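You operate a simulated robot arm through the tools that you are given. There is no shell and no other tool.

You are at the controls of a simulated robot arm. One attempt, no reset.

JOB
Filter the green sample at the yellow base, vent and stop the pump.
Fine: pour it all in, put the jug back, open the yellow valve and wait till the funnel is dry; vent before you switch off. Set down upright: what you pick out.

Only the result counts: the job must be done as asked and must still hold three seconds after the hand-in. Knocking over, shifting, dropping, spilling or breaking anything else fails it.

ROBOT AND FRAMES
A 7-joint arm with a two-finger parallel gripper on a trunk, on a base that drives. Base frame: it is fixed to the floor where the robot stands at the start and does not move with it; the origin is under the middle of the robot, x ahead of it, y to its left, z up; the surface under the hand at the start is at about z = 850. Lengths are in mm, angles in degrees, forces in N, time in s.
Its first joint turns from -166.0 to 166.0 degrees. Places, roughly: clamp with the green tab [700, 200, 1100]; clamp with the orange tab [700, -100, 1100]; clamp with the purple tab [700, -200, 1100]; clamp with the yellow tab [700, 100, 1100]; funnel with the yellow band (8x7x13 cm) [700, 100, 1100]; green valve [600, 100, 900]; orange valve [600, -200, 900]; pump switch [700, -700, 1200]; purple valve [600, -300, 900]; white vent valve [600, -600, 900]; yellow valve [600, 0, 900]. Payload 1.57 kg.
Tool frame: the origin (TCP) lies between the finger pads and is the grasp point; the fingertips stand 30 mm ahead of it; z points along the fingers, y is the line along which they close. Largest opening 80 mm; finger width 17, thickness 12; the body of the gripper, 40 by 82 mm, starts 80 mm behind the TCP.
Orientation is that of the tool frame in the base frame, as [roll, pitch, yaw] about the fixed x, y, z axes, in that order (R = Rz(yaw) Ry(pitch) Rx(roll)). With the fingers straight down and closing along the base's y, the tool's x points along the base's -x, its y along +y and its z along -z.

CONTROLS
- The arm moves only by the tool send_rows. Its arguments are lists of equal length, an entry for each row: "gripper": the finger opening in mm, from 0 to 80; "slide": the shift along the tool's x, y, z in mm, a list of three; "rotation": the turn, a rotation vector about the tool's x, y, z in degrees, a list of three. In form: {"gripper": [gripper, ...], "slide": [[tx, ty, tz], ...], "rotation": [[ax, ay, az], ...]}. A call has 1 to 20 rows; each row is the pose to reach, as a shift and turn from the pose commanded when the call began, along the tool's axes at that moment. Each row takes 0.2 s and may step no farther than 50 mm and 8.6 degrees from the row before; otherwise, or with a gripper value out of range, the whole call is refused. Where a pose cannot be reached the arm comes as near as it can. A force on the tool above 40 N (or 10 N above the force at the start of the call, whichever is more), or a blocked arm, ends the call early, and 0.2 s more pass. The fingers move at their own pace (about 153 mm/s each) and stop on an object; they squeeze with about 23 N. The grip force told is the motor's: it shows also when the fingers shut on nothing. Time passes only in rows, and 0.2 s behind the last, so rows that repeat a pose let the fingers close. The reply holds the time, the measured pose of the TCP, the force on the tool along the base axes, the opening and the grip force, in the units named above and with some noise, with the torque about the TCP (base axes, N m) and any sound that the robot's microphone picked up, and new pictures: "pictures" is both (left out), scene, wrist or none.
- Cameras (640 x 400 px; columns grow to the right, rows downward): "scene" is now at [-16.9, 146.1, 1396.6]; the picture's right is [-0.50, -0.87, 0.00], its down [-0.26, 0.15, -0.95] and it looks along [0.83, -0.47, -0.30] (base axes); focal length 214 px, centre (320, 200). "wrist" rides on the gripper at [72, -7, -122] in the tool frame; the picture's right is [0.09, 1.00, 0.00], its down [-0.84, 0.08, -0.54] and it looks along [-0.54, 0.05, 0.84] (tool axes); focal length 238 px, centre (320, 200). There is no depth. A picture from a camera that has moved, and an enlarged one, comes with that camera's place and axes in the base frame and with its lens.
- roll_base(legs): drives the robot by 1 to 6 legs, each [ahead, left, turn to the left] in mm, mm and degrees, along the robot's own axes; the way and the turn of a leg run together, so that a leg with both is an arc; at most 1500 mm and 180 degrees a leg. The arm and the cameras ride along, it lands a little off, and it stops where it bumps. It gives what a move gives, and a new picture of the scene camera.
- turn_head(pan, tilt): turns the head with the scene camera to pan (to the left, within 143 degrees either way) and tilt (down, from -29 to 69), counted from straight ahead of the robot. It gives what a move gives, and a new picture of the scene camera.
- zoom(camera, box): a new picture of the part [left, top, right, bottom] of that camera's present view, enlarged. The clock stands still meanwhile.
- hand_in(): hands the job in; it is judged then, once.

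Places have to be worked out from the pictures, the camera data and where the tool is seen. Open the gripper and draw the arm clear of the work before you hand the job in, unless the task says otherwise.

The tools are called after ">>>" as name(argument=value, ...) on one line, values as JSON. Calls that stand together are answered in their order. send_rows: Moves the arm, as the interface text tells. Its arguments: {"type":"object","properties":{"gripper":{"type":"array","items":{"type":"number"}},"slide":{"type":"array","items":{"type":"array","items":{"type":"number"}}},"rotation":{"type":"array","items":{"type":"array","items":{"type":"number"}}},"pictures":{"type":"string","enum":["both","scene","wrist","none"]}},"required":["gripper","slide","rotation"]} The other tools are called the same way: roll_base (legs) drives the base; turn_head (pan, tilt) turns the head that bears the scene camera; zoom (camera, box) takes an enlarged picture of a part of a camera's view; hand_in () hands the job in.

At the start:

```text
t: 0.0
ee_pos: [601.5, -0.5, 1533.9]
ee_rot: [-180.0, 0.0, -180.0]
force: [0.4, 0.5, -0.4]
wrist_torque: [-0.01, -0.02, 0.01]
grip_width: 79.9
gripper_force: 0.0
robot x, y, heading: [-2.0, -3.8, 0.1]
head pan, tilt: [-29.8, 17.5]
```

scene: 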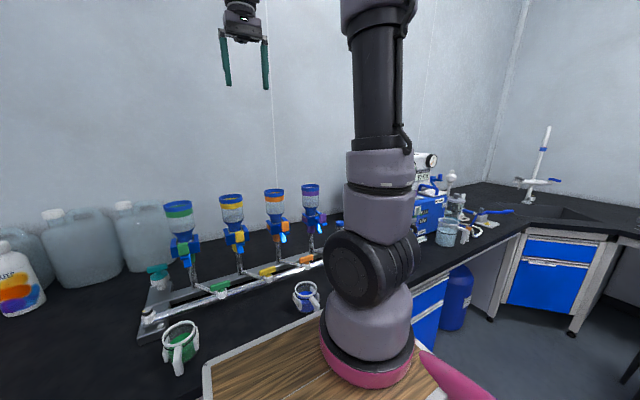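
wrist: 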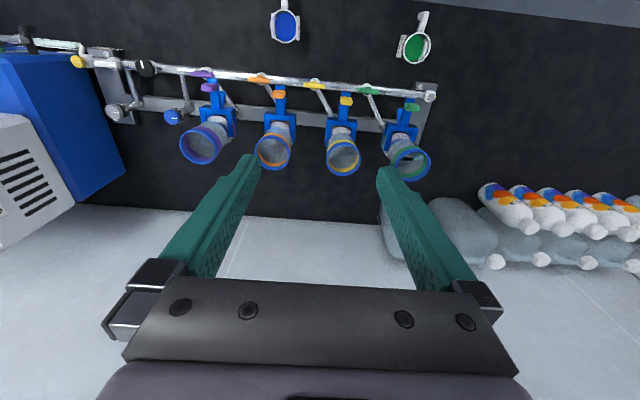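

I'll look at the pieces closely first: the manifold, jugs and the pump.

>>> zoom(camera="scene", box=[130, 180, 350, 380])

>>> zoom(camera="wrist", box=[240, 0, 460, 190])

>>> zoom(camera="wrist", box=[0, 20, 240, 260])

>>> zoom(camera="scene", box=[400, 140, 560, 260])

```text
2.00 times, centred on (240, 280) of scene
camera zoom: at [-16.9, 146.1, 1396.6], right [-0.5, -0.87, 0.0], down [-0.26, 0.15, -0.95], along [0.83, -0.47, -0.3], focal length 429 px, centre (480, 40)
```

zoom: 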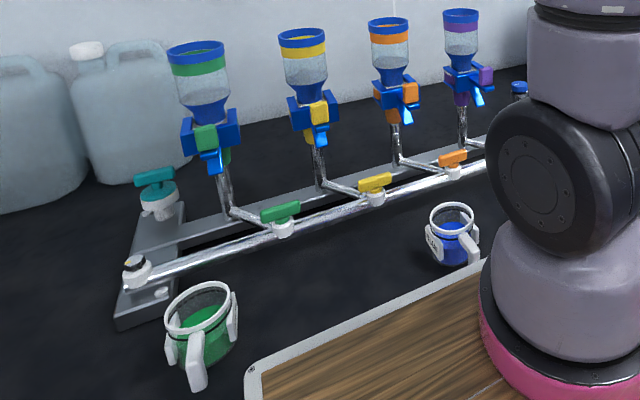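

```text
2.11 times, centred on (350, 95) of wrist
camera zoom: at [529.9, -7.0, 1657.0], right [-0.09, 1.0, 0.0], down [0.84, 0.08, 0.54], along [0.54, 0.05, -0.84], focal length 502 px, centre (257, 421)
```

zoom: 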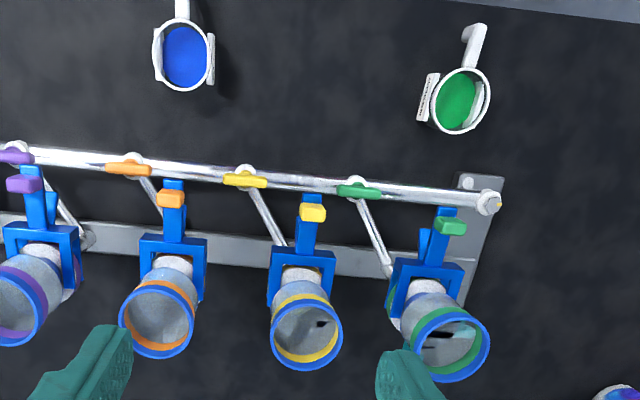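

```text
1.67 times, centred on (120, 140) of wrist
camera zoom: at [529.9, -7.0, 1657.0], right [-0.09, 1.0, 0.0], down [0.84, 0.08, 0.54], along [0.54, 0.05, -0.84], focal length 397 px, centre (653, 300)
```

zoom: 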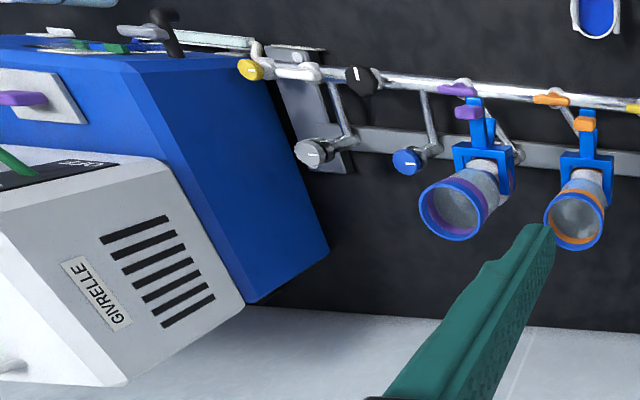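

```text
3.33 times, centred on (480, 200) of scene
camera zoom: at [-16.9, 146.1, 1396.6], right [-0.5, -0.87, 0.0], down [-0.26, 0.15, -0.95], along [0.83, -0.47, -0.3], focal length 715 px, centre (-213, 200)
```

zoom: 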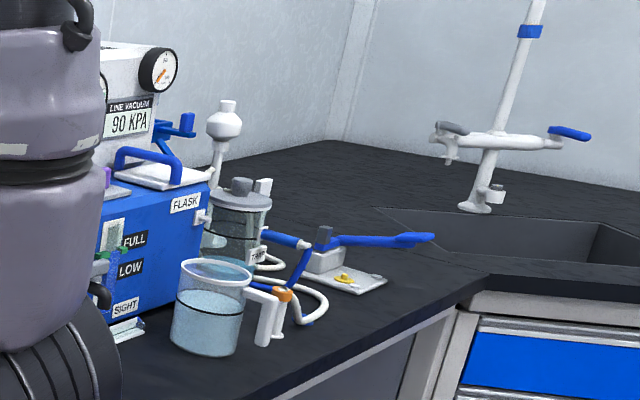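

The arm hides the pump area and I want better detail of the jug and clamps; I turn the head toward the jugs first.

>>> turn_head(pan=5, tilt=35)

>>> zoom(camera="scene", box=[200, 80, 440, 230])

>>> zoom(camera="scene", box=[240, 200, 400, 300])

```text
t: 1.0
ee_pos: [602.1, -0.6, 1533.6]
ee_rot: [-180.0, -0.1, -180.0]
force: [0.3, -0.5, 0.0]
wrist_torque: [-0.02, 0.01, -0.03]
grip_width: 80.0
gripper_force: 0.1
robot x, y, heading: [0.2, -2.7, 0.1]
head pan, tilt: [5.0, 35.0]
camera scene: at [-10.2, 200.2, 1368.7], right [0.09, -1.0, 0.0], down [-0.57, -0.05, -0.82], along [0.82, 0.07, -0.57], focal length 214 px, centre (320, 200)
```

scene: 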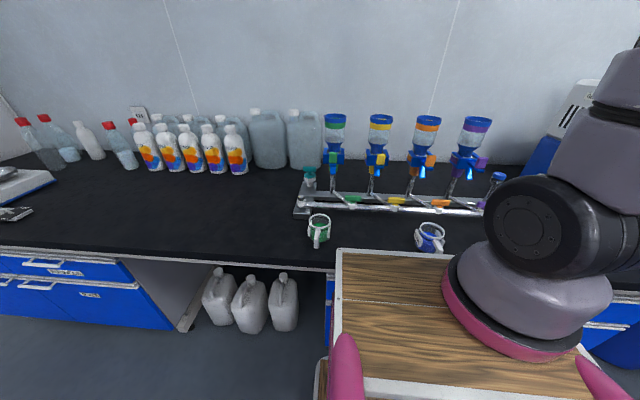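

```text
2.67 times, centred on (320, 155) of scene
camera zoom: at [-10.2, 200.2, 1368.7], right [0.09, -1.0, 0.0], down [-0.57, -0.05, -0.82], along [0.82, 0.07, -0.57], focal length 572 px, centre (320, 320)
```

zoom: 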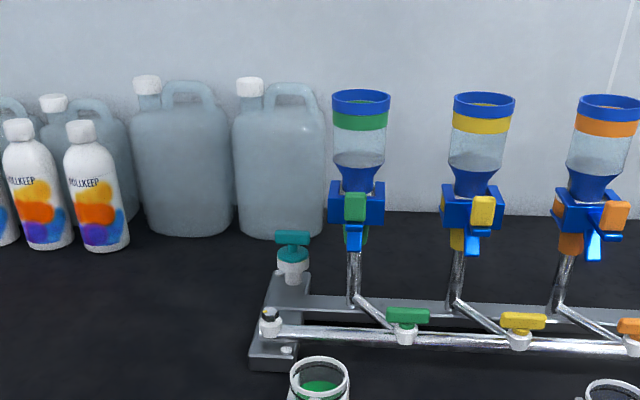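

```text
4.00 times, centred on (320, 250) of scene
camera zoom: at [-10.2, 200.2, 1368.7], right [0.09, -1.0, 0.0], down [-0.57, -0.05, -0.82], along [0.82, 0.07, -0.57], focal length 858 px, centre (320, 0)
```

zoom: 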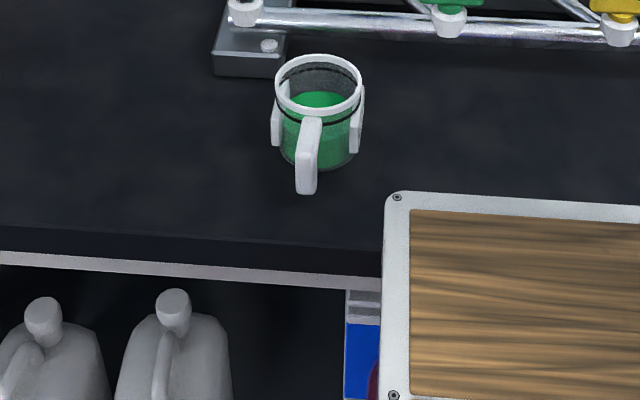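

Jug handle faces the robot; there are flat plates on the jug's sides. I zoom in on clamps and valves for their state.

>>> zoom(camera="scene", box=[350, 105, 420, 150])

>>> zoom(camera="scene", box=[300, 145, 420, 220])

>>> zoom(camera="scene", box=[400, 105, 500, 220])

>>> zoom(camera="wrist", box=[310, 70, 440, 180])

>>> zoom(camera="wrist", box=[380, 0, 450, 70])

```text
8.89 times, centred on (385, 128) of scene
camera zoom: at [-10.2, 200.2, 1368.7], right [0.09, -1.0, 0.0], down [-0.57, -0.05, -0.82], along [0.82, 0.07, -0.57], focal length 1906 px, centre (-258, 844)
```

zoom: 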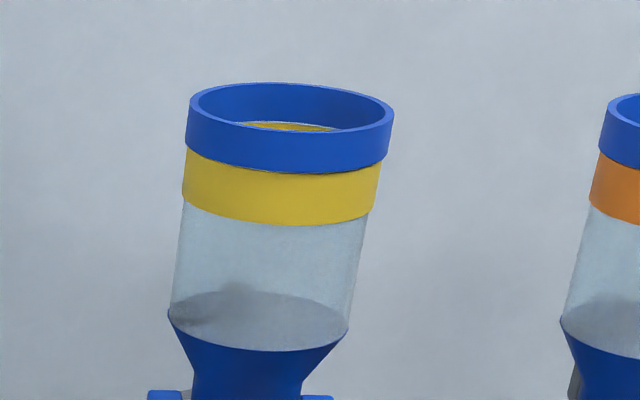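

```text
5.33 times, centred on (360, 182) of scene
camera zoom: at [-10.2, 200.2, 1368.7], right [0.09, -1.0, 0.0], down [-0.57, -0.05, -0.82], along [0.82, 0.07, -0.57], focal length 1144 px, centre (107, 293)
```

zoom: 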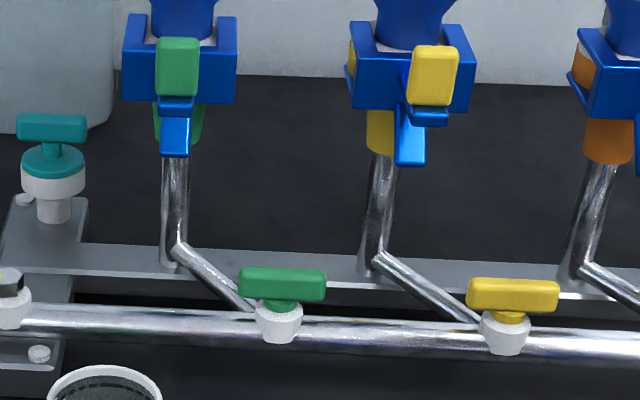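

```text
3.48 times, centred on (450, 162) of scene
camera zoom: at [-10.2, 200.2, 1368.7], right [0.09, -1.0, 0.0], down [-0.57, -0.05, -0.82], along [0.82, 0.07, -0.57], focal length 746 px, centre (-132, 330)
```

zoom: 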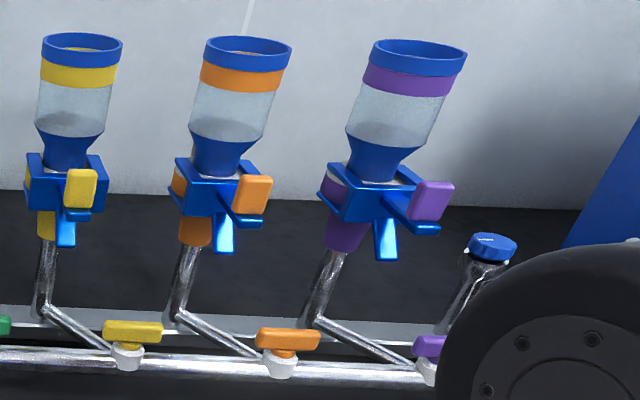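

```text
3.64 times, centred on (375, 125) of wrist
camera zoom: at [529.9, -7.0, 1657.0], right [-0.09, 1.0, 0.0], down [0.84, 0.08, 0.54], along [0.54, 0.05, -0.84], focal length 867 px, centre (120, 473)
```

zoom: 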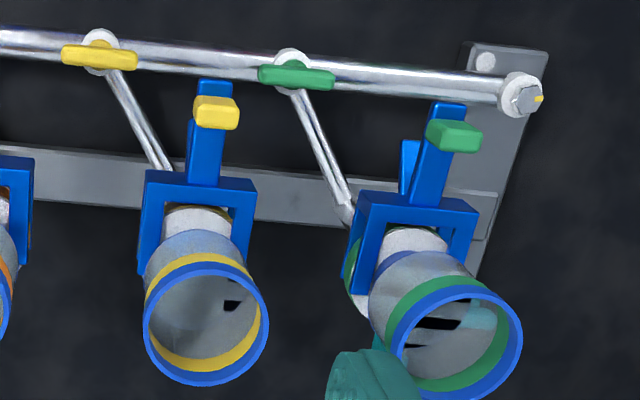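

```text
5.71 times, centred on (415, 35) of wrist
camera zoom: at [529.9, -7.0, 1657.0], right [-0.09, 1.0, 0.0], down [0.84, 0.08, 0.54], along [0.54, 0.05, -0.84], focal length 1362 px, centre (-223, 1143)
```

zoom: 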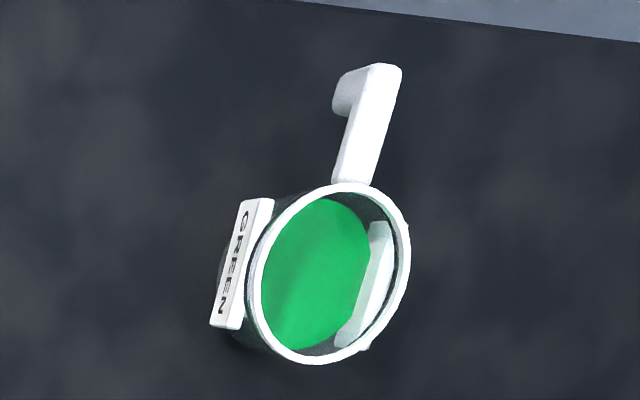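

I judge: green jug centre ≈(509, 245), rim z≈928, handle pointing to the robot (−x) with end at x≈435; yellow funnel mouth ≈(728, 61, 1186); robot tray edge x≈340 at z≈988. To grip the handle horizontally I need room, so I back the robot off and shift left.

>>> roll_base(legs=[[-300, 0, 0], [0, 150, 0]])

>>> turn_head(pan=-25, tilt=25)

```text
t: 4.0
ee_pos: [296.2, 153.7, 1533.9]
ee_rot: [-180.0, 0.0, -179.7]
force: [0.7, 0.3, -0.2]
wrist_torque: [0.0, 0.02, 0.03]
grip_width: 80.2
gripper_force: 0.1
robot x, y, heading: [-305.9, 149.7, 0.5]
head pan, tilt: [5.0, 35.0]
camera scene: at [-317.9, 350.2, 1368.7], right [0.09, -1.0, 0.0], down [-0.57, -0.05, -0.82], along [0.82, 0.08, -0.57], focal length 214 px, centre (320, 200)
```

scene: 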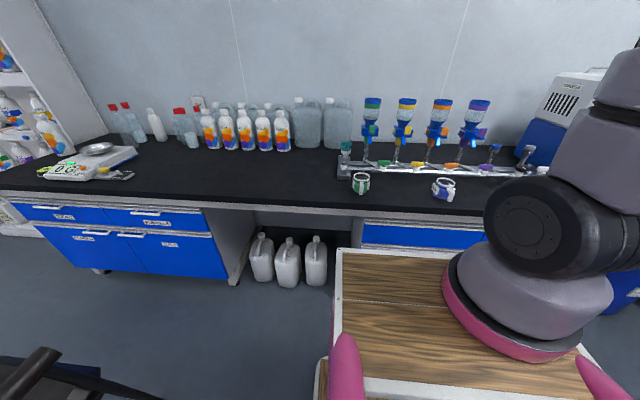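

```text
t: 5.0
ee_pos: [294.1, 152.5, 1533.8]
ee_rot: [179.9, 0.0, -179.7]
force: [0.5, 0.0, -0.3]
wrist_torque: [0.02, 0.01, -0.03]
grip_width: 80.2
gripper_force: 0.1
robot x, y, heading: [-303.9, 147.6, 0.5]
head pan, tilt: [-25.0, 25.0]
camera scene: at [-321.8, 303.6, 1384.4], right [-0.42, -0.91, 0.0], down [-0.38, 0.18, -0.91], along [0.82, -0.38, -0.42], focal length 214 px, centre (320, 200)
```

scene: 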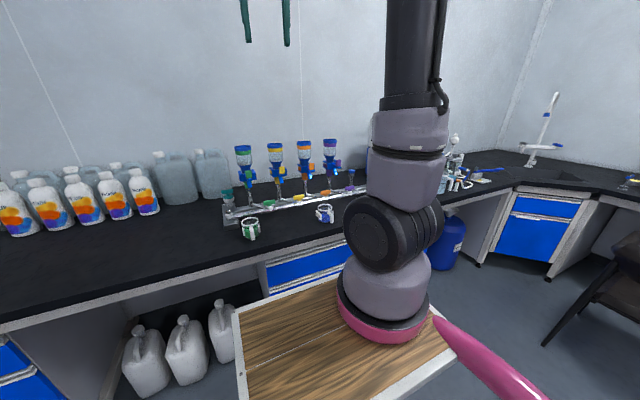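

Now roll the tool half a turn (about −z) so the camera will sit above the gripper when it points forward.

>>> send_rows(gripper=[80, 80, 80, 80, 80, 80, 80, 80, 80, 80, 80, 80, 80, 80, 80, 80, 80, 80, 80, 80], slide=[[0, 0, 0], [0, 0, 0], [0, 0, 0], [0, 0, 0], [0, 0, 0], [0, 0, 0], [0, 0, 0], [0, 0, 0], [0, 0, 0], [0, 0, 0], [0, 0, 0], [0, 0, 0], [0, 0, 0], [0, 0, 0], [0, 0, 0], [0, 0, 0], [0, 0, 0], [0, 0, 0], [0, 0, 0], [0, 0, 0]], rotation=[[0, 0, -8.5], [0, 0, -17], [0, 0, -25.5], [0, 0, -34], [0, 0, -42.5], [0, 0, -51], [0, 0, -59.5], [0, 0, -68], [0, 0, -76.5], [0, 0, -85], [0, 0, -93.5], [0, 0, -102], [0, 0, -110.5], [0, 0, -119], [0, 0, -127.5], [0, 0, -136], [0, 0, -144.5], [0, 0, -153], [0, 0, -161.5], [0, 0, -170]], pictures="none")

```text
t: 9.4
ee_pos: [295.1, -36.7, 1510.3]
ee_rot: [-179.5, 0.2, -40.0]
force: [0.3, -0.4, -0.3]
wrist_torque: [0.18, 0.03, 0.03]
grip_width: 80.0
gripper_force: 0.1
out of reach, approached as far as the arm can: row 17, 19, 20
robot x, y, heading: [-305.3, 151.2, 0.2]
head pan, tilt: [-25.0, 25.0]
stopped in row 20: the arm was blocked; the commanded pose is now the measured one
```

Joint limit blocks the half turn, so I go back to the original roll and will work with the camera underneath.

>>> send_rows(gripper=[80, 80, 80, 80, 80, 80, 80, 80, 80, 80, 80, 80, 80, 80, 80, 80, 80, 80], slide=[[-6, -8, -2], [-13, -16, -4], [-20, -24, -6], [-27, -32, -8], [-34, -40, -10], [-41, -48, -12], [-48, -56, -13], [-55, -64, -14], [-62, -72, -15], [-69, -80, -16], [-76, -88, -17], [-83, -96, -18], [-90, -104, -19], [-97, -112, -20], [-104, -120, -21], [-111, -128, -22], [-117, -137, -23], [-121, -145, -24]], rotation=[[0, 0, 7.8], [0, 0, 15.6], [0, 0, 23.4], [0, 0, 31.2], [0, 0, 39], [0, 0, 46.8], [0, 0, 54.6], [0, 0, 62.4], [0, 0, 70.2], [0, 0, 78], [0, 0, 85.8], [0, 0, 93.6], [0, 0, 101.4], [0, 0, 109.2], [0, 0, 117], [0, 0, 124.8], [0, 0, 132.6], [0, 0, 140.2]], pictures="both")

```text
t: 13.2
ee_pos: [294.5, 156.3, 1533.6]
ee_rot: [179.8, 0.1, -180.0]
force: [-0.3, 0.9, 0.1]
wrist_torque: [0.06, 0.0, -0.01]
grip_width: 79.9
gripper_force: 0.1
robot x, y, heading: [-309.6, 151.5, 0.2]
head pan, tilt: [-25.0, 25.0]
camera scene: at [-321.6, 303.3, 1384.5], right [-0.42, -0.91, 0.0], down [-0.38, 0.18, -0.91], along [0.82, -0.38, -0.42], focal length 214 px, centre (320, 200)
camera wrist: at [222.1, 149.9, 1656.5], right [-0.09, 1.0, 0.0], down [0.84, 0.08, 0.54], along [0.54, 0.05, -0.84], focal length 238 px, centre (320, 200)
```

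scene: 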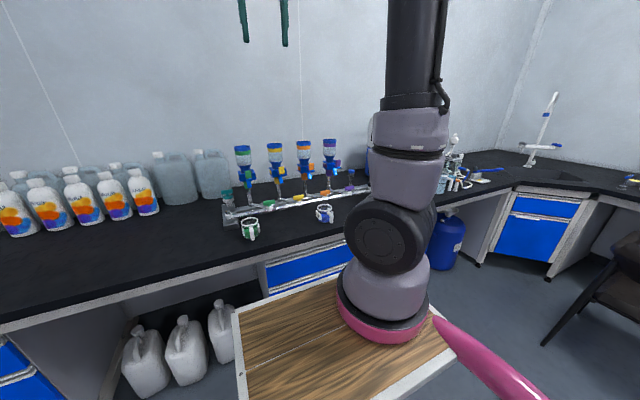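
wrist: 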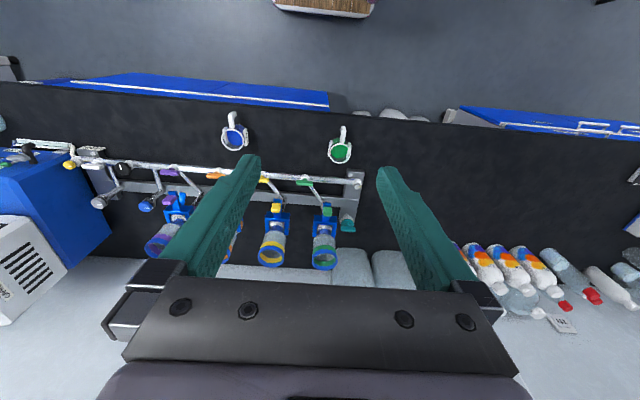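

Tilt the tool 80° forward while lowering to a pre-approach position in front of the counter.

>>> send_rows(gripper=[80, 80, 80, 80, 80, 80, 80, 80, 80, 80], slide=[[4, 9, 33], [8, 18, 66], [12, 27, 99], [18, 36, 133], [22, 45, 166], [26, 54, 200], [30, 63, 233], [35, 72, 267], [40, 81, 300], [44, 90, 334]], rotation=[[0, -8, 0], [0, -16, 0], [0, -24, 0], [0, -32, 0], [0, -40, 0], [0, -48, 0], [0, -56, 0], [0, -64, 0], [0, -72, 0], [0, -80, 0]], pictures="both")

```text
t: 15.4
ee_pos: [295.4, 314.4, 1222.3]
ee_rot: [174.6, 79.5, 173.6]
force: [0.5, -1.6, -0.7]
wrist_torque: [0.03, 0.0, 0.09]
grip_width: 79.8
gripper_force: 0.2
out of reach, approached as far as the arm can: row 8, 9, 10
robot x, y, heading: [-305.1, 152.6, 0.4]
head pan, tilt: [-25.0, 25.0]
camera scene: at [-358.3, 360.8, 1321.6], right [0.39, -0.92, 0.0], down [-0.88, -0.37, -0.3], along [0.28, 0.12, -0.95], focal length 214 px, centre (320, 200)
camera wrist: at [162.6, 311.2, 1174.5], right [0.0, 1.0, -0.07], down [-0.38, 0.07, 0.92], along [0.93, 0.03, 0.38], focal length 238 px, centre (320, 200)
```

scene: 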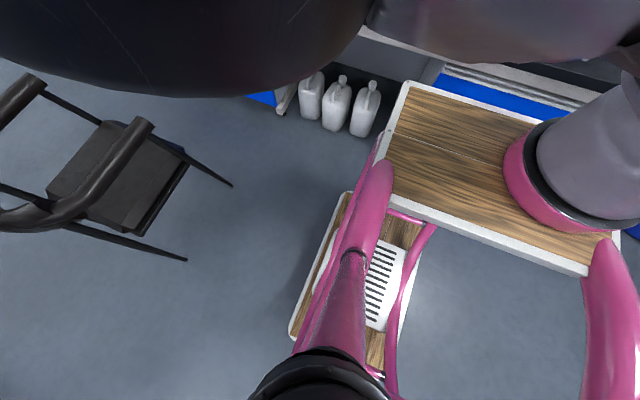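
wrist: 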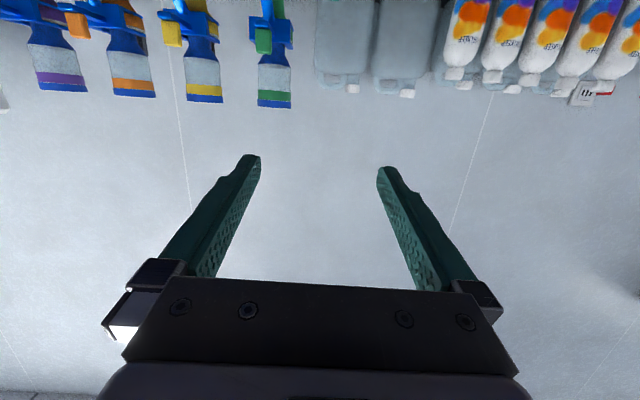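

The elbow swung into the robot's own head because the hand was too close to the body. I back out along the same path.

>>> send_rows(gripper=[80, 80, 80, 80, 80, 80, 80, 80, 80, 80], slide=[[-25, -17, 5], [-52, -34, 4], [-79, -51, 0], [-106, -68, -6], [-130, -85, -12], [-155, -102, -18], [-178, -119, -25], [-215, -132, -30], [-252, -145, -40], [-290, -158, -50]], rotation=[[0, 8, 0], [0, 16, 0], [0, 24, 0], [0, 32, 0], [0, 40, 0], [0, 48, 0], [0, 56, 0], [0, 64, 0], [0, 72, 0], [0, 80, 0]], pictures="both")

```text
t: 17.6
ee_pos: [293.7, 161.7, 1513.7]
ee_rot: [179.8, 0.2, -179.8]
force: [-0.6, -0.2, 0.0]
wrist_torque: [-0.01, -0.07, -0.02]
grip_width: 79.9
gripper_force: 0.1
robot x, y, heading: [-307.6, 146.8, 0.4]
head pan, tilt: [-25.0, 25.0]
camera scene: at [-322.0, 303.6, 1384.4], right [-0.42, -0.91, 0.0], down [-0.38, 0.18, -0.91], along [0.82, -0.38, -0.42], focal length 214 px, centre (320, 200)
camera wrist: at [220.5, 155.3, 1635.6], right [-0.1, 1.0, 0.0], down [0.83, 0.08, 0.54], along [0.54, 0.05, -0.84], focal length 238 px, centre (320, 200)
```

scene: 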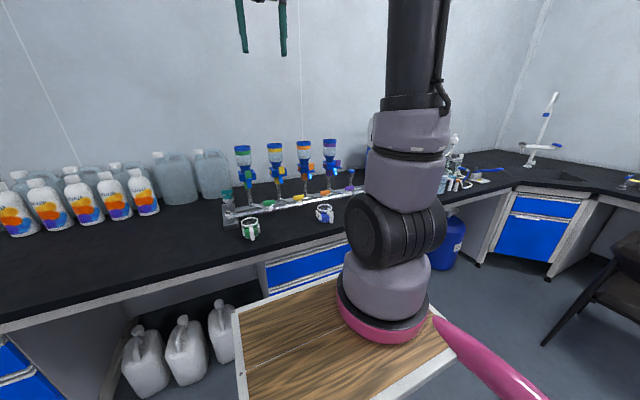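
wrist: 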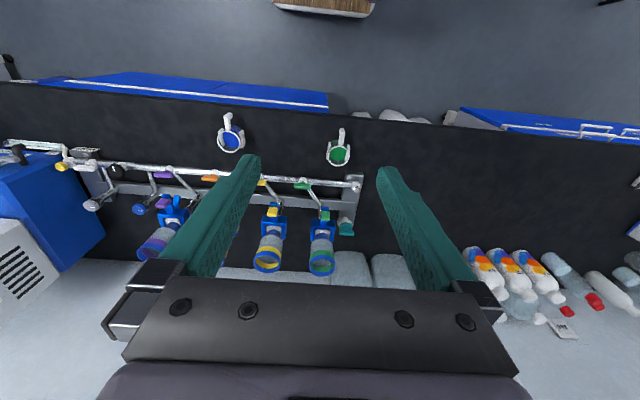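

Recovered. The handle needs to be ~900 mm ahead of the robot for a horizontal grip, so I back off another 150 mm.

>>> roll_base(legs=[[-150, 0, 0]])

```text
t: 19.0
ee_pos: [142.1, 161.0, 1512.1]
ee_rot: [179.7, 0.1, -179.8]
force: [1.1, -0.3, -0.2]
wrist_torque: [0.01, 0.02, 0.0]
grip_width: 80.3
gripper_force: 0.0
robot x, y, heading: [-453.9, 147.2, 0.1]
head pan, tilt: [-25.0, 25.0]
camera scene: at [-471.5, 302.5, 1384.5], right [-0.42, -0.91, 0.0], down [-0.38, 0.18, -0.91], along [0.82, -0.38, -0.42], focal length 214 px, centre (320, 200)
```

scene: 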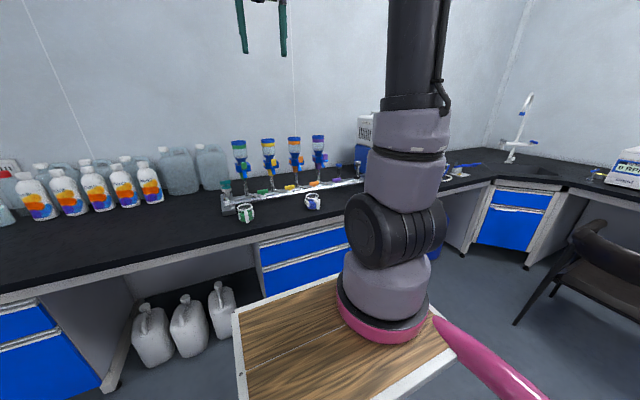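

Move out and down to a point well ahead, then tilt 80° forward.

>>> send_rows(gripper=[80, 80, 80, 80, 80, 80, 80, 80, 80, 80, 80, 80, 80, 80, 80, 80], slide=[[-45, 5, 15], [-90, 10, 30], [-135, 15, 45], [-180, 20, 60], [-225, 25, 80], [-240, 30, 100], [-240, 35, 115], [-240, 40, 130], [-240, 45, 145], [-240, 50, 160], [-240, 55, 175], [-240, 60, 190], [-240, 65, 205], [-240, 70, 220], [-240, 75, 240], [-240, 85, 262]], rotation=[[0, 0, 0], [0, 0, 0], [0, 0, 0], [0, 0, 0], [0, -5, 0], [0, -10, 0], [0, -17, 0], [0, -24, 0], [0, -31, 0], [0, -38, 0], [0, -45, 0], [0, -52, 0], [0, -59, 0], [0, -66, 0], [0, -73, 0], [0, -80, 0]], pictures="both")

```text
t: 22.4
ee_pos: [383.0, 247.4, 1251.5]
ee_rot: [178.4, 80.2, 178.6]
force: [-0.7, -0.3, 0.5]
wrist_torque: [-0.01, 0.02, 0.02]
grip_width: 79.9
gripper_force: 0.1
out of reach, approached as far as the arm can: row 13, 14
robot x, y, heading: [-457.2, 149.7, 0.3]
head pan, tilt: [-25.0, 25.0]
camera scene: at [-472.1, 302.3, 1384.5], right [-0.42, -0.91, 0.0], down [-0.38, 0.18, -0.91], along [0.82, -0.38, -0.42], focal length 214 px, centre (320, 200)
camera wrist: at [251.3, 241.7, 1201.7], right [-0.02, 1.0, -0.09], down [-0.39, 0.07, 0.92], along [0.92, 0.05, 0.39], focal length 238 px, centre (320, 200)
```

scene: 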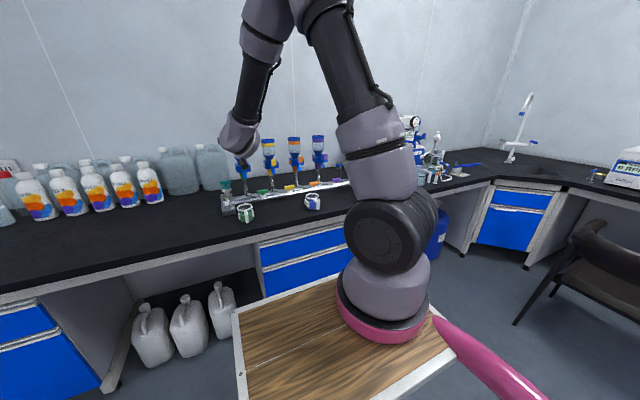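
wrist: 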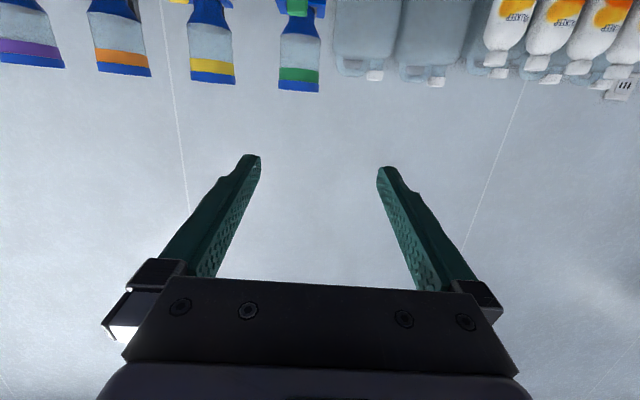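

Tool is level-ish and in place. Lower it in front of the counter to z≈1000 for a view of the handle.

>>> send_rows(gripper=[60, 60, 60, 60, 60, 60, 60, 60], slide=[[32, 0, -1], [64, 0, -2], [96, 0, -3], [128, 0, -4], [160, 0, -6], [192, 0, -7], [224, 0, -8], [256, 0, -9]], rotation=[[0, 0, 0], [0, 0, 0], [0, 0, 0], [0, 0, 0], [0, 0, 0], [0, 0, 0], [0, 0, 0], [0, 0, 0]], pictures="both")

>>> zoom(camera="scene", box=[180, 150, 320, 250])

```text
t: 24.2
ee_pos: [325.5, 283.4, 1000.9]
ee_rot: [-177.8, 80.1, -179.5]
force: [-0.9, -0.9, -0.1]
wrist_torque: [-0.04, 0.06, -0.01]
grip_width: 59.7
gripper_force: 0.1
out of reach, approached as far as the arm can: row 1, 2, 3, 4, 5, 6, 7, 8
robot x, y, heading: [-456.8, 147.0, 0.2]
head pan, tilt: [-25.0, 25.0]
camera scene: at [-471.9, 302.6, 1384.4], right [-0.42, -0.91, 0.0], down [-0.38, 0.18, -0.91], along [0.82, -0.38, -0.42], focal length 214 px, centre (320, 200)
camera wrist: at [192.4, 280.3, 951.6], right [0.01, 1.0, -0.1], down [-0.39, 0.09, 0.92], along [0.92, 0.03, 0.39], focal length 238 px, centre (320, 200)
```

scene: 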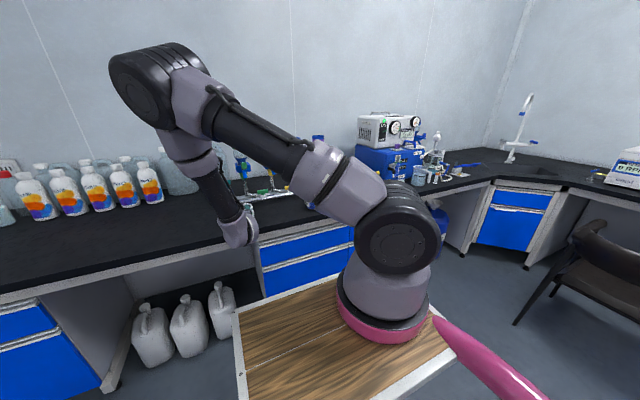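
wrist: 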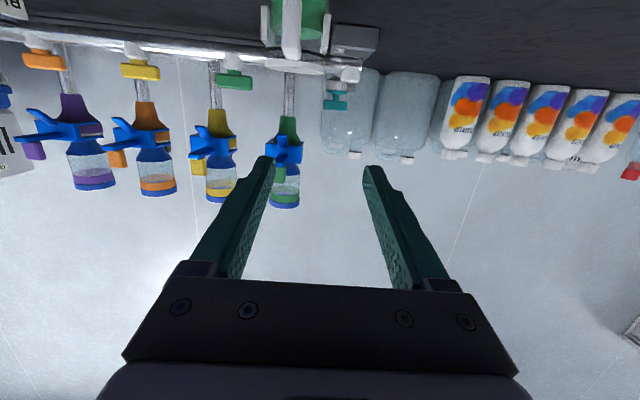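

```text
4.00 times, centred on (250, 200) of scene
camera zoom: at [-471.9, 302.6, 1384.4], right [-0.42, -0.91, 0.0], down [-0.38, 0.18, -0.91], along [0.82, -0.38, -0.42], focal length 858 px, centre (600, 200)
```

zoom: 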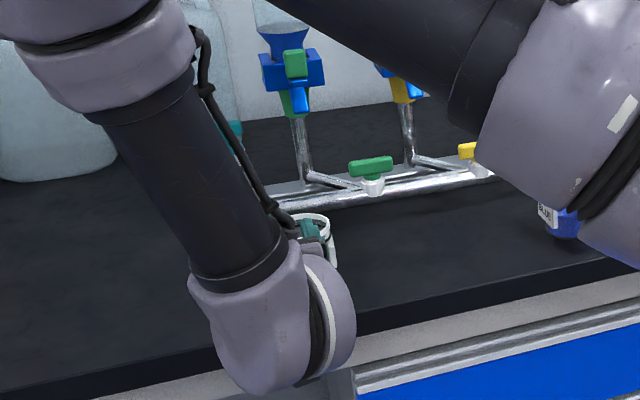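

The forward tilt of 80° runs a wrist joint to its limit low down (elbow swings out). I go back up and reduce the tilt to ~50°, which also suits the handle's corner.

>>> send_rows(gripper=[60, 60, 60, 60, 60, 60, 60, 60, 60, 60], slide=[[-25, -4, 0], [-50, -8, 2], [-75, -12, 3], [-100, -16, 5], [-125, -20, 6], [-150, -24, 8], [-175, -30, 9], [-200, -35, 10], [-210, -37, 10], [-210, -37, 10]], rotation=[[0, 3, 0], [0, 6, 0], [0, 9, 0], [0, 12, 0], [0, 16, 0], [0, 20, 0], [0, 24, 0], [0, 28, 0], [0, 30, 0], [0, 30, 0]], pictures="both")

```text
t: 26.4
ee_pos: [372.9, 244.2, 1208.2]
ee_rot: [179.7, 50.1, -180.0]
force: [1.2, 0.2, 0.0]
wrist_torque: [-0.01, 0.02, 0.02]
grip_width: 60.0
gripper_force: 0.0
out of reach, approached as far as the arm can: row 1, 2, 3
robot x, y, heading: [-455.9, 150.0, 0.4]
head pan, tilt: [-25.0, 25.0]
camera scene: at [-471.5, 302.6, 1384.4], right [-0.42, -0.91, 0.0], down [-0.38, 0.18, -0.91], along [0.82, -0.38, -0.42], focal length 214 px, centre (320, 200)
camera wrist: at [231.8, 238.6, 1231.9], right [-0.06, 1.0, -0.07], down [0.12, 0.07, 0.99], along [0.99, 0.05, -0.13], focal length 238 px, centre (320, 200)
```

scene: 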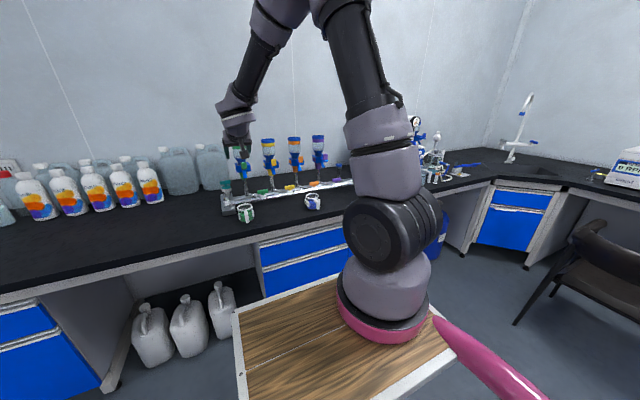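
wrist: 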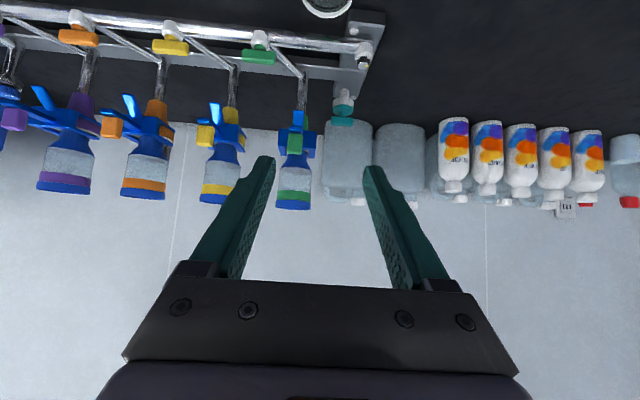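

Good configuration. Lower at 50° tilt to z≈990 in front of the jug's handle.

>>> send_rows(gripper=[60, 60, 60, 60, 60, 60, 60], slide=[[24, 0, 20], [48, 0, 39], [72, 1, 59], [97, 1, 78], [121, 2, 98], [145, 2, 118], [169, 2, 137]], rotation=[[0, 0, 0], [0, 0, 0], [0, 0, 0], [0, 0, 0], [0, 0, 0], [0, 0, 0], [0, 0, 0]], pictures="both")

>>> zoom(camera="wrist", box=[230, 0, 390, 160])

>>> zoom(camera="scene", box=[200, 140, 320, 240])

```text
t: 28.0
ee_pos: [368.7, 248.4, 990.2]
ee_rot: [179.7, 50.2, -180.0]
force: [0.1, 0.0, 0.3]
wrist_torque: [-0.03, 0.02, -0.03]
grip_width: 59.9
gripper_force: 0.1
robot x, y, heading: [-455.1, 148.3, 0.4]
head pan, tilt: [-25.0, 25.0]
camera scene: at [-472.0, 302.6, 1384.4], right [-0.42, -0.91, 0.0], down [-0.38, 0.18, -0.91], along [0.82, -0.38, -0.42], focal length 214 px, centre (320, 200)
camera wrist: at [228.5, 242.2, 1014.5], right [-0.06, 1.0, -0.07], down [0.12, 0.07, 0.99], along [0.99, 0.05, -0.12], focal length 238 px, centre (320, 200)
```

scene: 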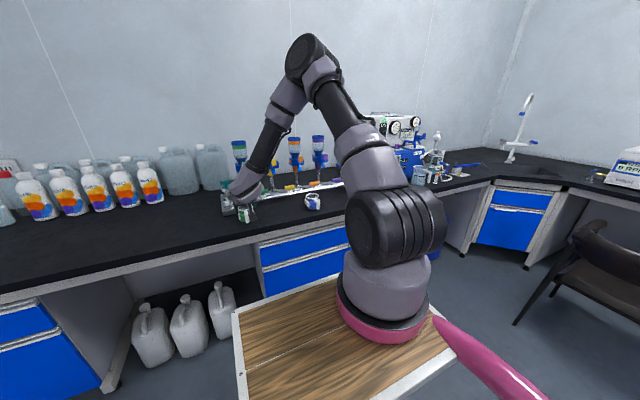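
wrist: 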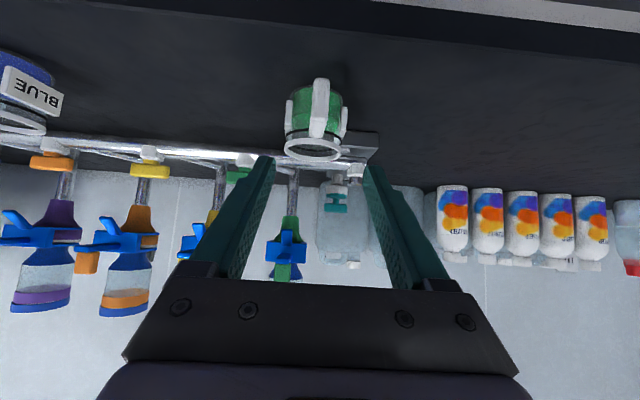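

```text
2.50 times, centred on (310, 80) of wrist
camera zoom: at [228.5, 242.2, 1014.5], right [-0.06, 1.0, -0.07], down [0.12, 0.07, 0.99], along [0.99, 0.05, -0.12], focal length 596 px, centre (345, 500)
```

zoom: 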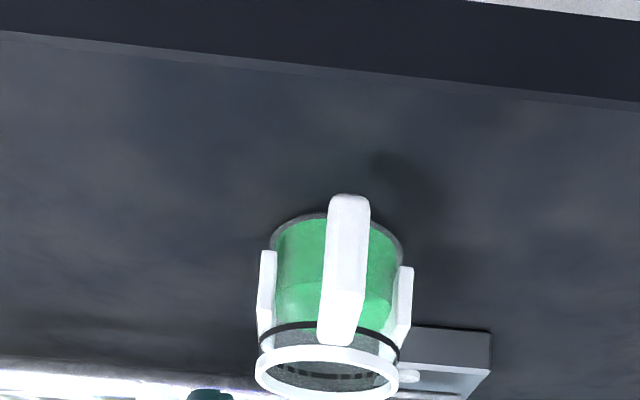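

```text
4.00 times, centred on (260, 190) of scene
camera zoom: at [-472.0, 302.6, 1384.4], right [-0.42, -0.91, 0.0], down [-0.38, 0.18, -0.91], along [0.82, -0.38, -0.42], focal length 858 px, centre (560, 240)
```

zoom: 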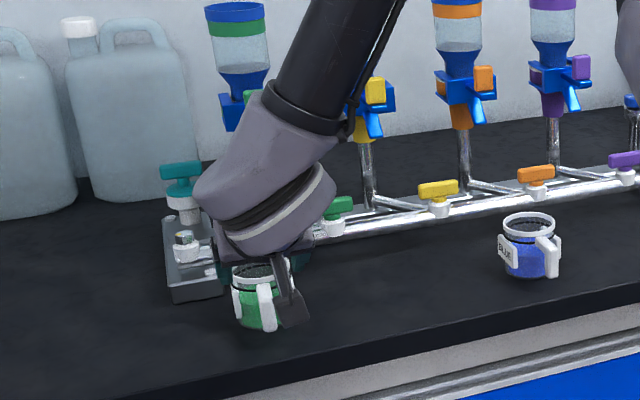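

Handle: top arm z≈914 from x≈433 to 475, post down to z≈875, y≈247, ~16 mm wide. I line up along the tool axis and advance with fingers at 40 mm to TCP ≈(437, 247, 903).

>>> send_rows(gripper=[45, 42, 42, 42, 42, 42, 42], slide=[[12, -1, 24], [23.5, -1.5, 48], [23.5, -1.5, 63], [23.5, -1.5, 78], [23.5, -1.5, 90], [23.5, -1.5, 100], [23.5, -1.5, 107]], rotation=[[0, 0, 0], [0, 0, 0], [0, 0, 0], [0, 0, 0], [0, 0, 0], [0, 0, 0], [0, 0, 0]], pictures="both")

>>> zoom(camera="wrist", box=[230, 60, 410, 220])

>>> zoom(camera="scene", box=[210, 170, 290, 240])

```text
t: 29.6
ee_pos: [435.9, 246.7, 903.1]
ee_rot: [179.7, 50.1, 180.0]
force: [-0.2, 0.8, 0.2]
wrist_torque: [-0.03, 0.0, -0.03]
grip_width: 41.9
gripper_force: 0.2
robot x, y, heading: [-455.9, 148.2, 0.4]
head pan, tilt: [-25.0, 25.0]
camera scene: at [-471.6, 302.6, 1384.4], right [-0.42, -0.91, 0.0], down [-0.38, 0.18, -0.91], along [0.82, -0.38, -0.42], focal length 214 px, centre (320, 200)
camera wrist: at [296.1, 240.0, 926.3], right [-0.06, 1.0, -0.07], down [0.12, 0.07, 0.99], along [0.99, 0.05, -0.13], focal length 238 px, centre (320, 200)
```

scene: 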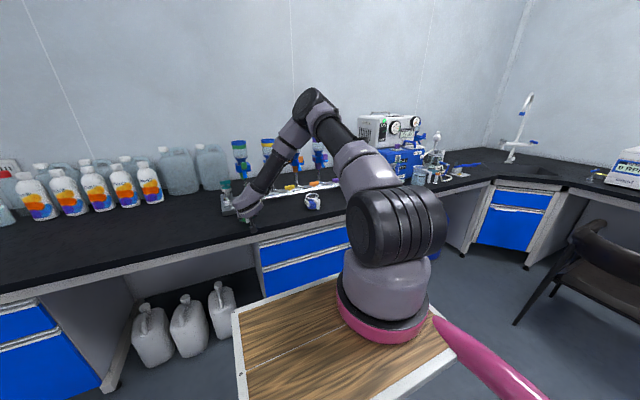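
wrist: 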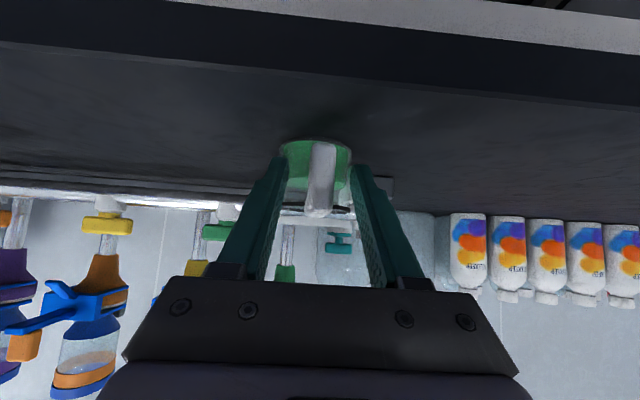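

```text
2.50 times, centred on (320, 140) of wrist
camera zoom: at [296.1, 240.0, 926.3], right [-0.06, 1.0, -0.07], down [0.12, 0.07, 0.99], along [0.99, 0.05, -0.13], focal length 596 px, centre (320, 350)
```

zoom: 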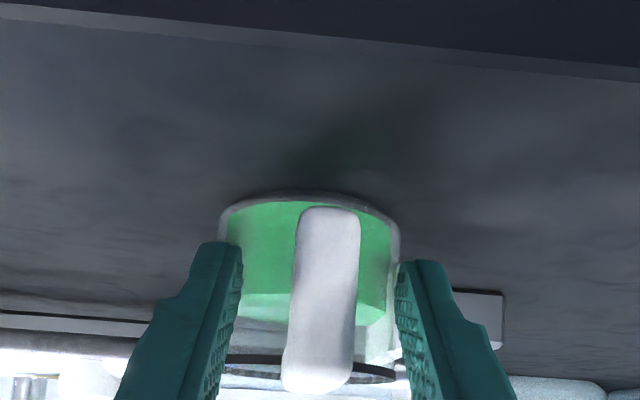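

```text
5.71 times, centred on (250, 205) of scene
camera zoom: at [-471.6, 302.6, 1384.4], right [-0.42, -0.91, 0.0], down [-0.38, 0.18, -0.91], along [0.82, -0.38, -0.42], focal length 1226 px, centre (720, 171)
```

zoom: 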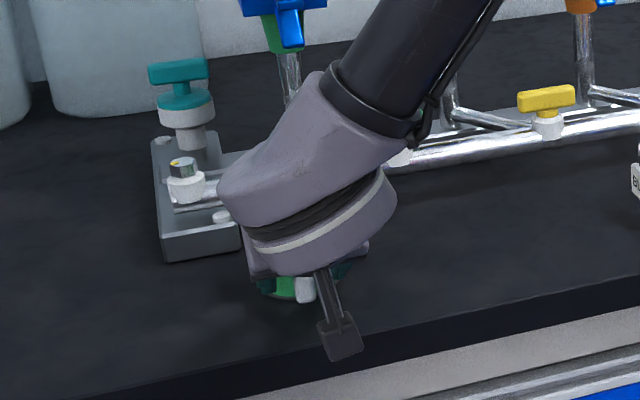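

The handle is centred between the fingers. Close on it.

>>> send_rows(gripper=[30, 20, 10, 0, 0, 0], slide=[[0, 0, 0], [0, 0, 0], [0, 0, 0], [0, 0, 0], [0, 0, 0], [0, 0, 0]], rotation=[[0, 0, 0], [0, 0, 0], [0, 0, 0], [0, 0, 0], [0, 0, 0], [0, 0, 0]], pictures="wrist")

```text
t: 31.0
ee_pos: [437.0, 246.5, 902.1]
ee_rot: [179.7, 50.1, 179.9]
force: [0.0, -1.0, -0.5]
wrist_torque: [-0.03, -0.01, -0.05]
grip_width: 15.6
gripper_force: 22.3
robot x, y, heading: [-456.8, 150.1, 0.5]
head pan, tilt: [-25.0, 25.0]
camera wrist: at [296.2, 240.1, 926.5], right [-0.06, 1.0, -0.07], down [0.12, 0.07, 0.99], along [0.99, 0.05, -0.12], focal length 238 px, centre (320, 200)
```

wrist: 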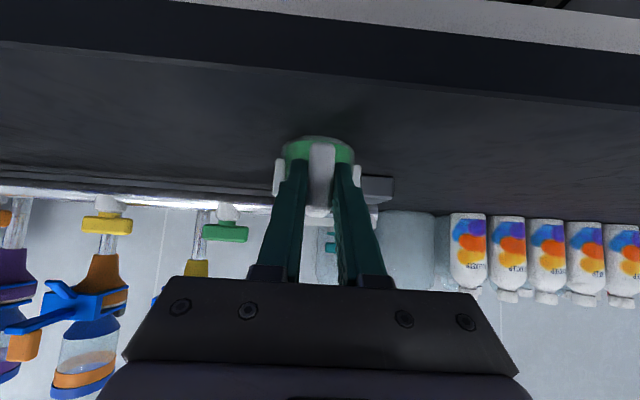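

Gripped at 15.6 mm. Lift slowly 40 mm and watch weight and torque.

>>> send_rows(gripper=[0, 0, 0, 0, 0, 0], slide=[[-4, 0, -3], [-9, 0, -7], [-15, 0, -13], [-23, 0, -19], [-30.7, 0, -25.6], [-30.7, 0, -25.6]], rotation=[[0, 0, 0], [0, 0, 0], [0, 0, 0], [0, 0, 0], [0, 0, 0], [0, 0, 0]], pictures="both")

>>> zoom(camera="scene", box=[210, 170, 290, 240])

>>> zoom(camera="wrist", box=[230, 60, 410, 220])

```text
t: 32.4
ee_pos: [435.8, 247.4, 942.1]
ee_rot: [179.7, 50.1, -180.0]
force: [-0.6, -0.2, -2.5]
wrist_torque: [-0.01, 0.05, -0.02]
grip_width: 15.3
gripper_force: 23.0
robot x, y, heading: [-456.8, 150.4, 0.2]
head pan, tilt: [-25.0, 25.0]
camera scene: at [-471.4, 302.5, 1384.5], right [-0.42, -0.91, 0.0], down [-0.38, 0.18, -0.91], along [0.82, -0.38, -0.42], focal length 214 px, centre (320, 200)
camera wrist: at [296.0, 240.5, 966.2], right [-0.06, 1.0, -0.07], down [0.12, 0.07, 0.99], along [0.99, 0.05, -0.13], focal length 238 px, centre (320, 200)
```

scene: 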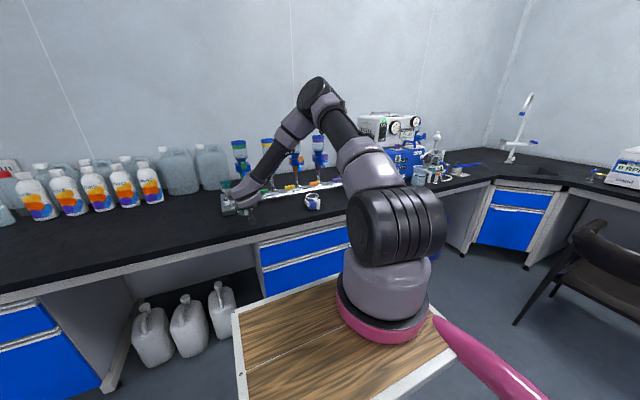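
wrist: 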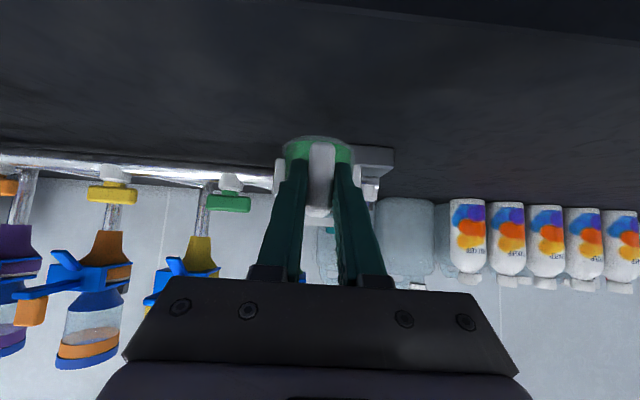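

```text
5.71 times, centred on (250, 205) of scene
camera zoom: at [-471.4, 302.5, 1384.5], right [-0.42, -0.91, 0.0], down [-0.38, 0.18, -0.91], along [0.82, -0.38, -0.42], focal length 1226 px, centre (720, 171)
```

zoom: 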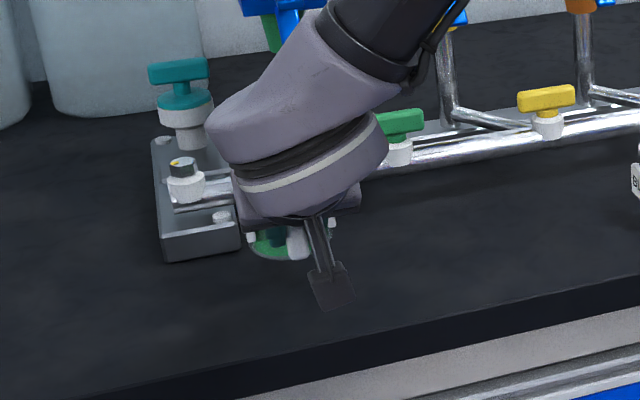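

```text
2.50 times, centred on (320, 140) of wrist
camera zoom: at [296.0, 240.5, 966.2], right [-0.06, 1.0, -0.07], down [0.12, 0.07, 0.99], along [0.99, 0.05, -0.13], focal length 596 px, centre (320, 350)
```

zoom: 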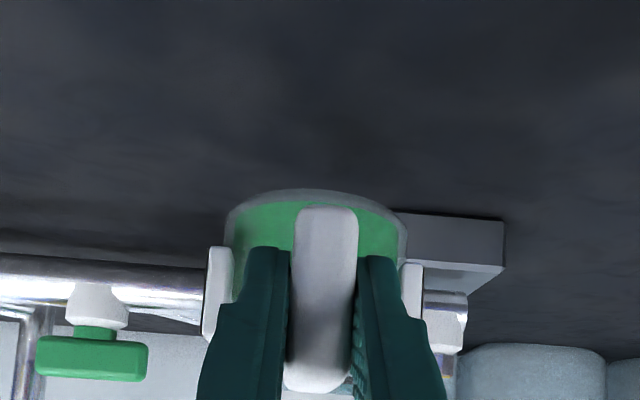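

Jug lifts cleanly (≈250 g, no rotation in the grip). Before committing to a pour I want to rehearse the pour poses empty-handed for reach, so I set the jug back exactly where it stood.

>>> send_rows(gripper=[0, 0, 0, 0, 0, 0, 0, 20, 42, 42], slide=[[8, 0, 7], [16, 0, 13.5], [23, 0, 19], [28, 0, 23.3], [30, 0, 25], [30.5, 0, 25.4], [30.5, 0, 25.4], [30.5, 0, 25.4], [30.5, 0, 25.4], [30.5, 0, 25.4]], rotation=[[0, 0, 0], [0, 0, 0], [0, 0, 0], [0, 0, 0], [0, 0, 0], [0, 0, 0], [0, 0, 0], [0, 0, 0], [0, 0, 0], [0, 0, 0]], pictures="wrist")

```text
t: 34.6
ee_pos: [434.4, 245.9, 903.5]
ee_rot: [179.8, 50.1, -179.9]
force: [-0.3, 0.4, -0.2]
wrist_torque: [-0.01, 0.02, 0.02]
grip_width: 42.1
gripper_force: 0.1
robot x, y, heading: [-451.5, 148.9, 0.2]
head pan, tilt: [-25.0, 25.0]
camera wrist: at [295.8, 240.0, 926.8], right [-0.06, 1.0, -0.07], down [0.12, 0.07, 0.99], along [0.99, 0.05, -0.12], focal length 238 px, centre (320, 200)
```

wrist: 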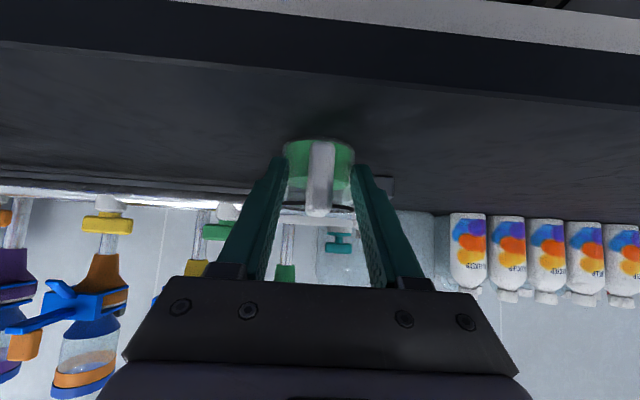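

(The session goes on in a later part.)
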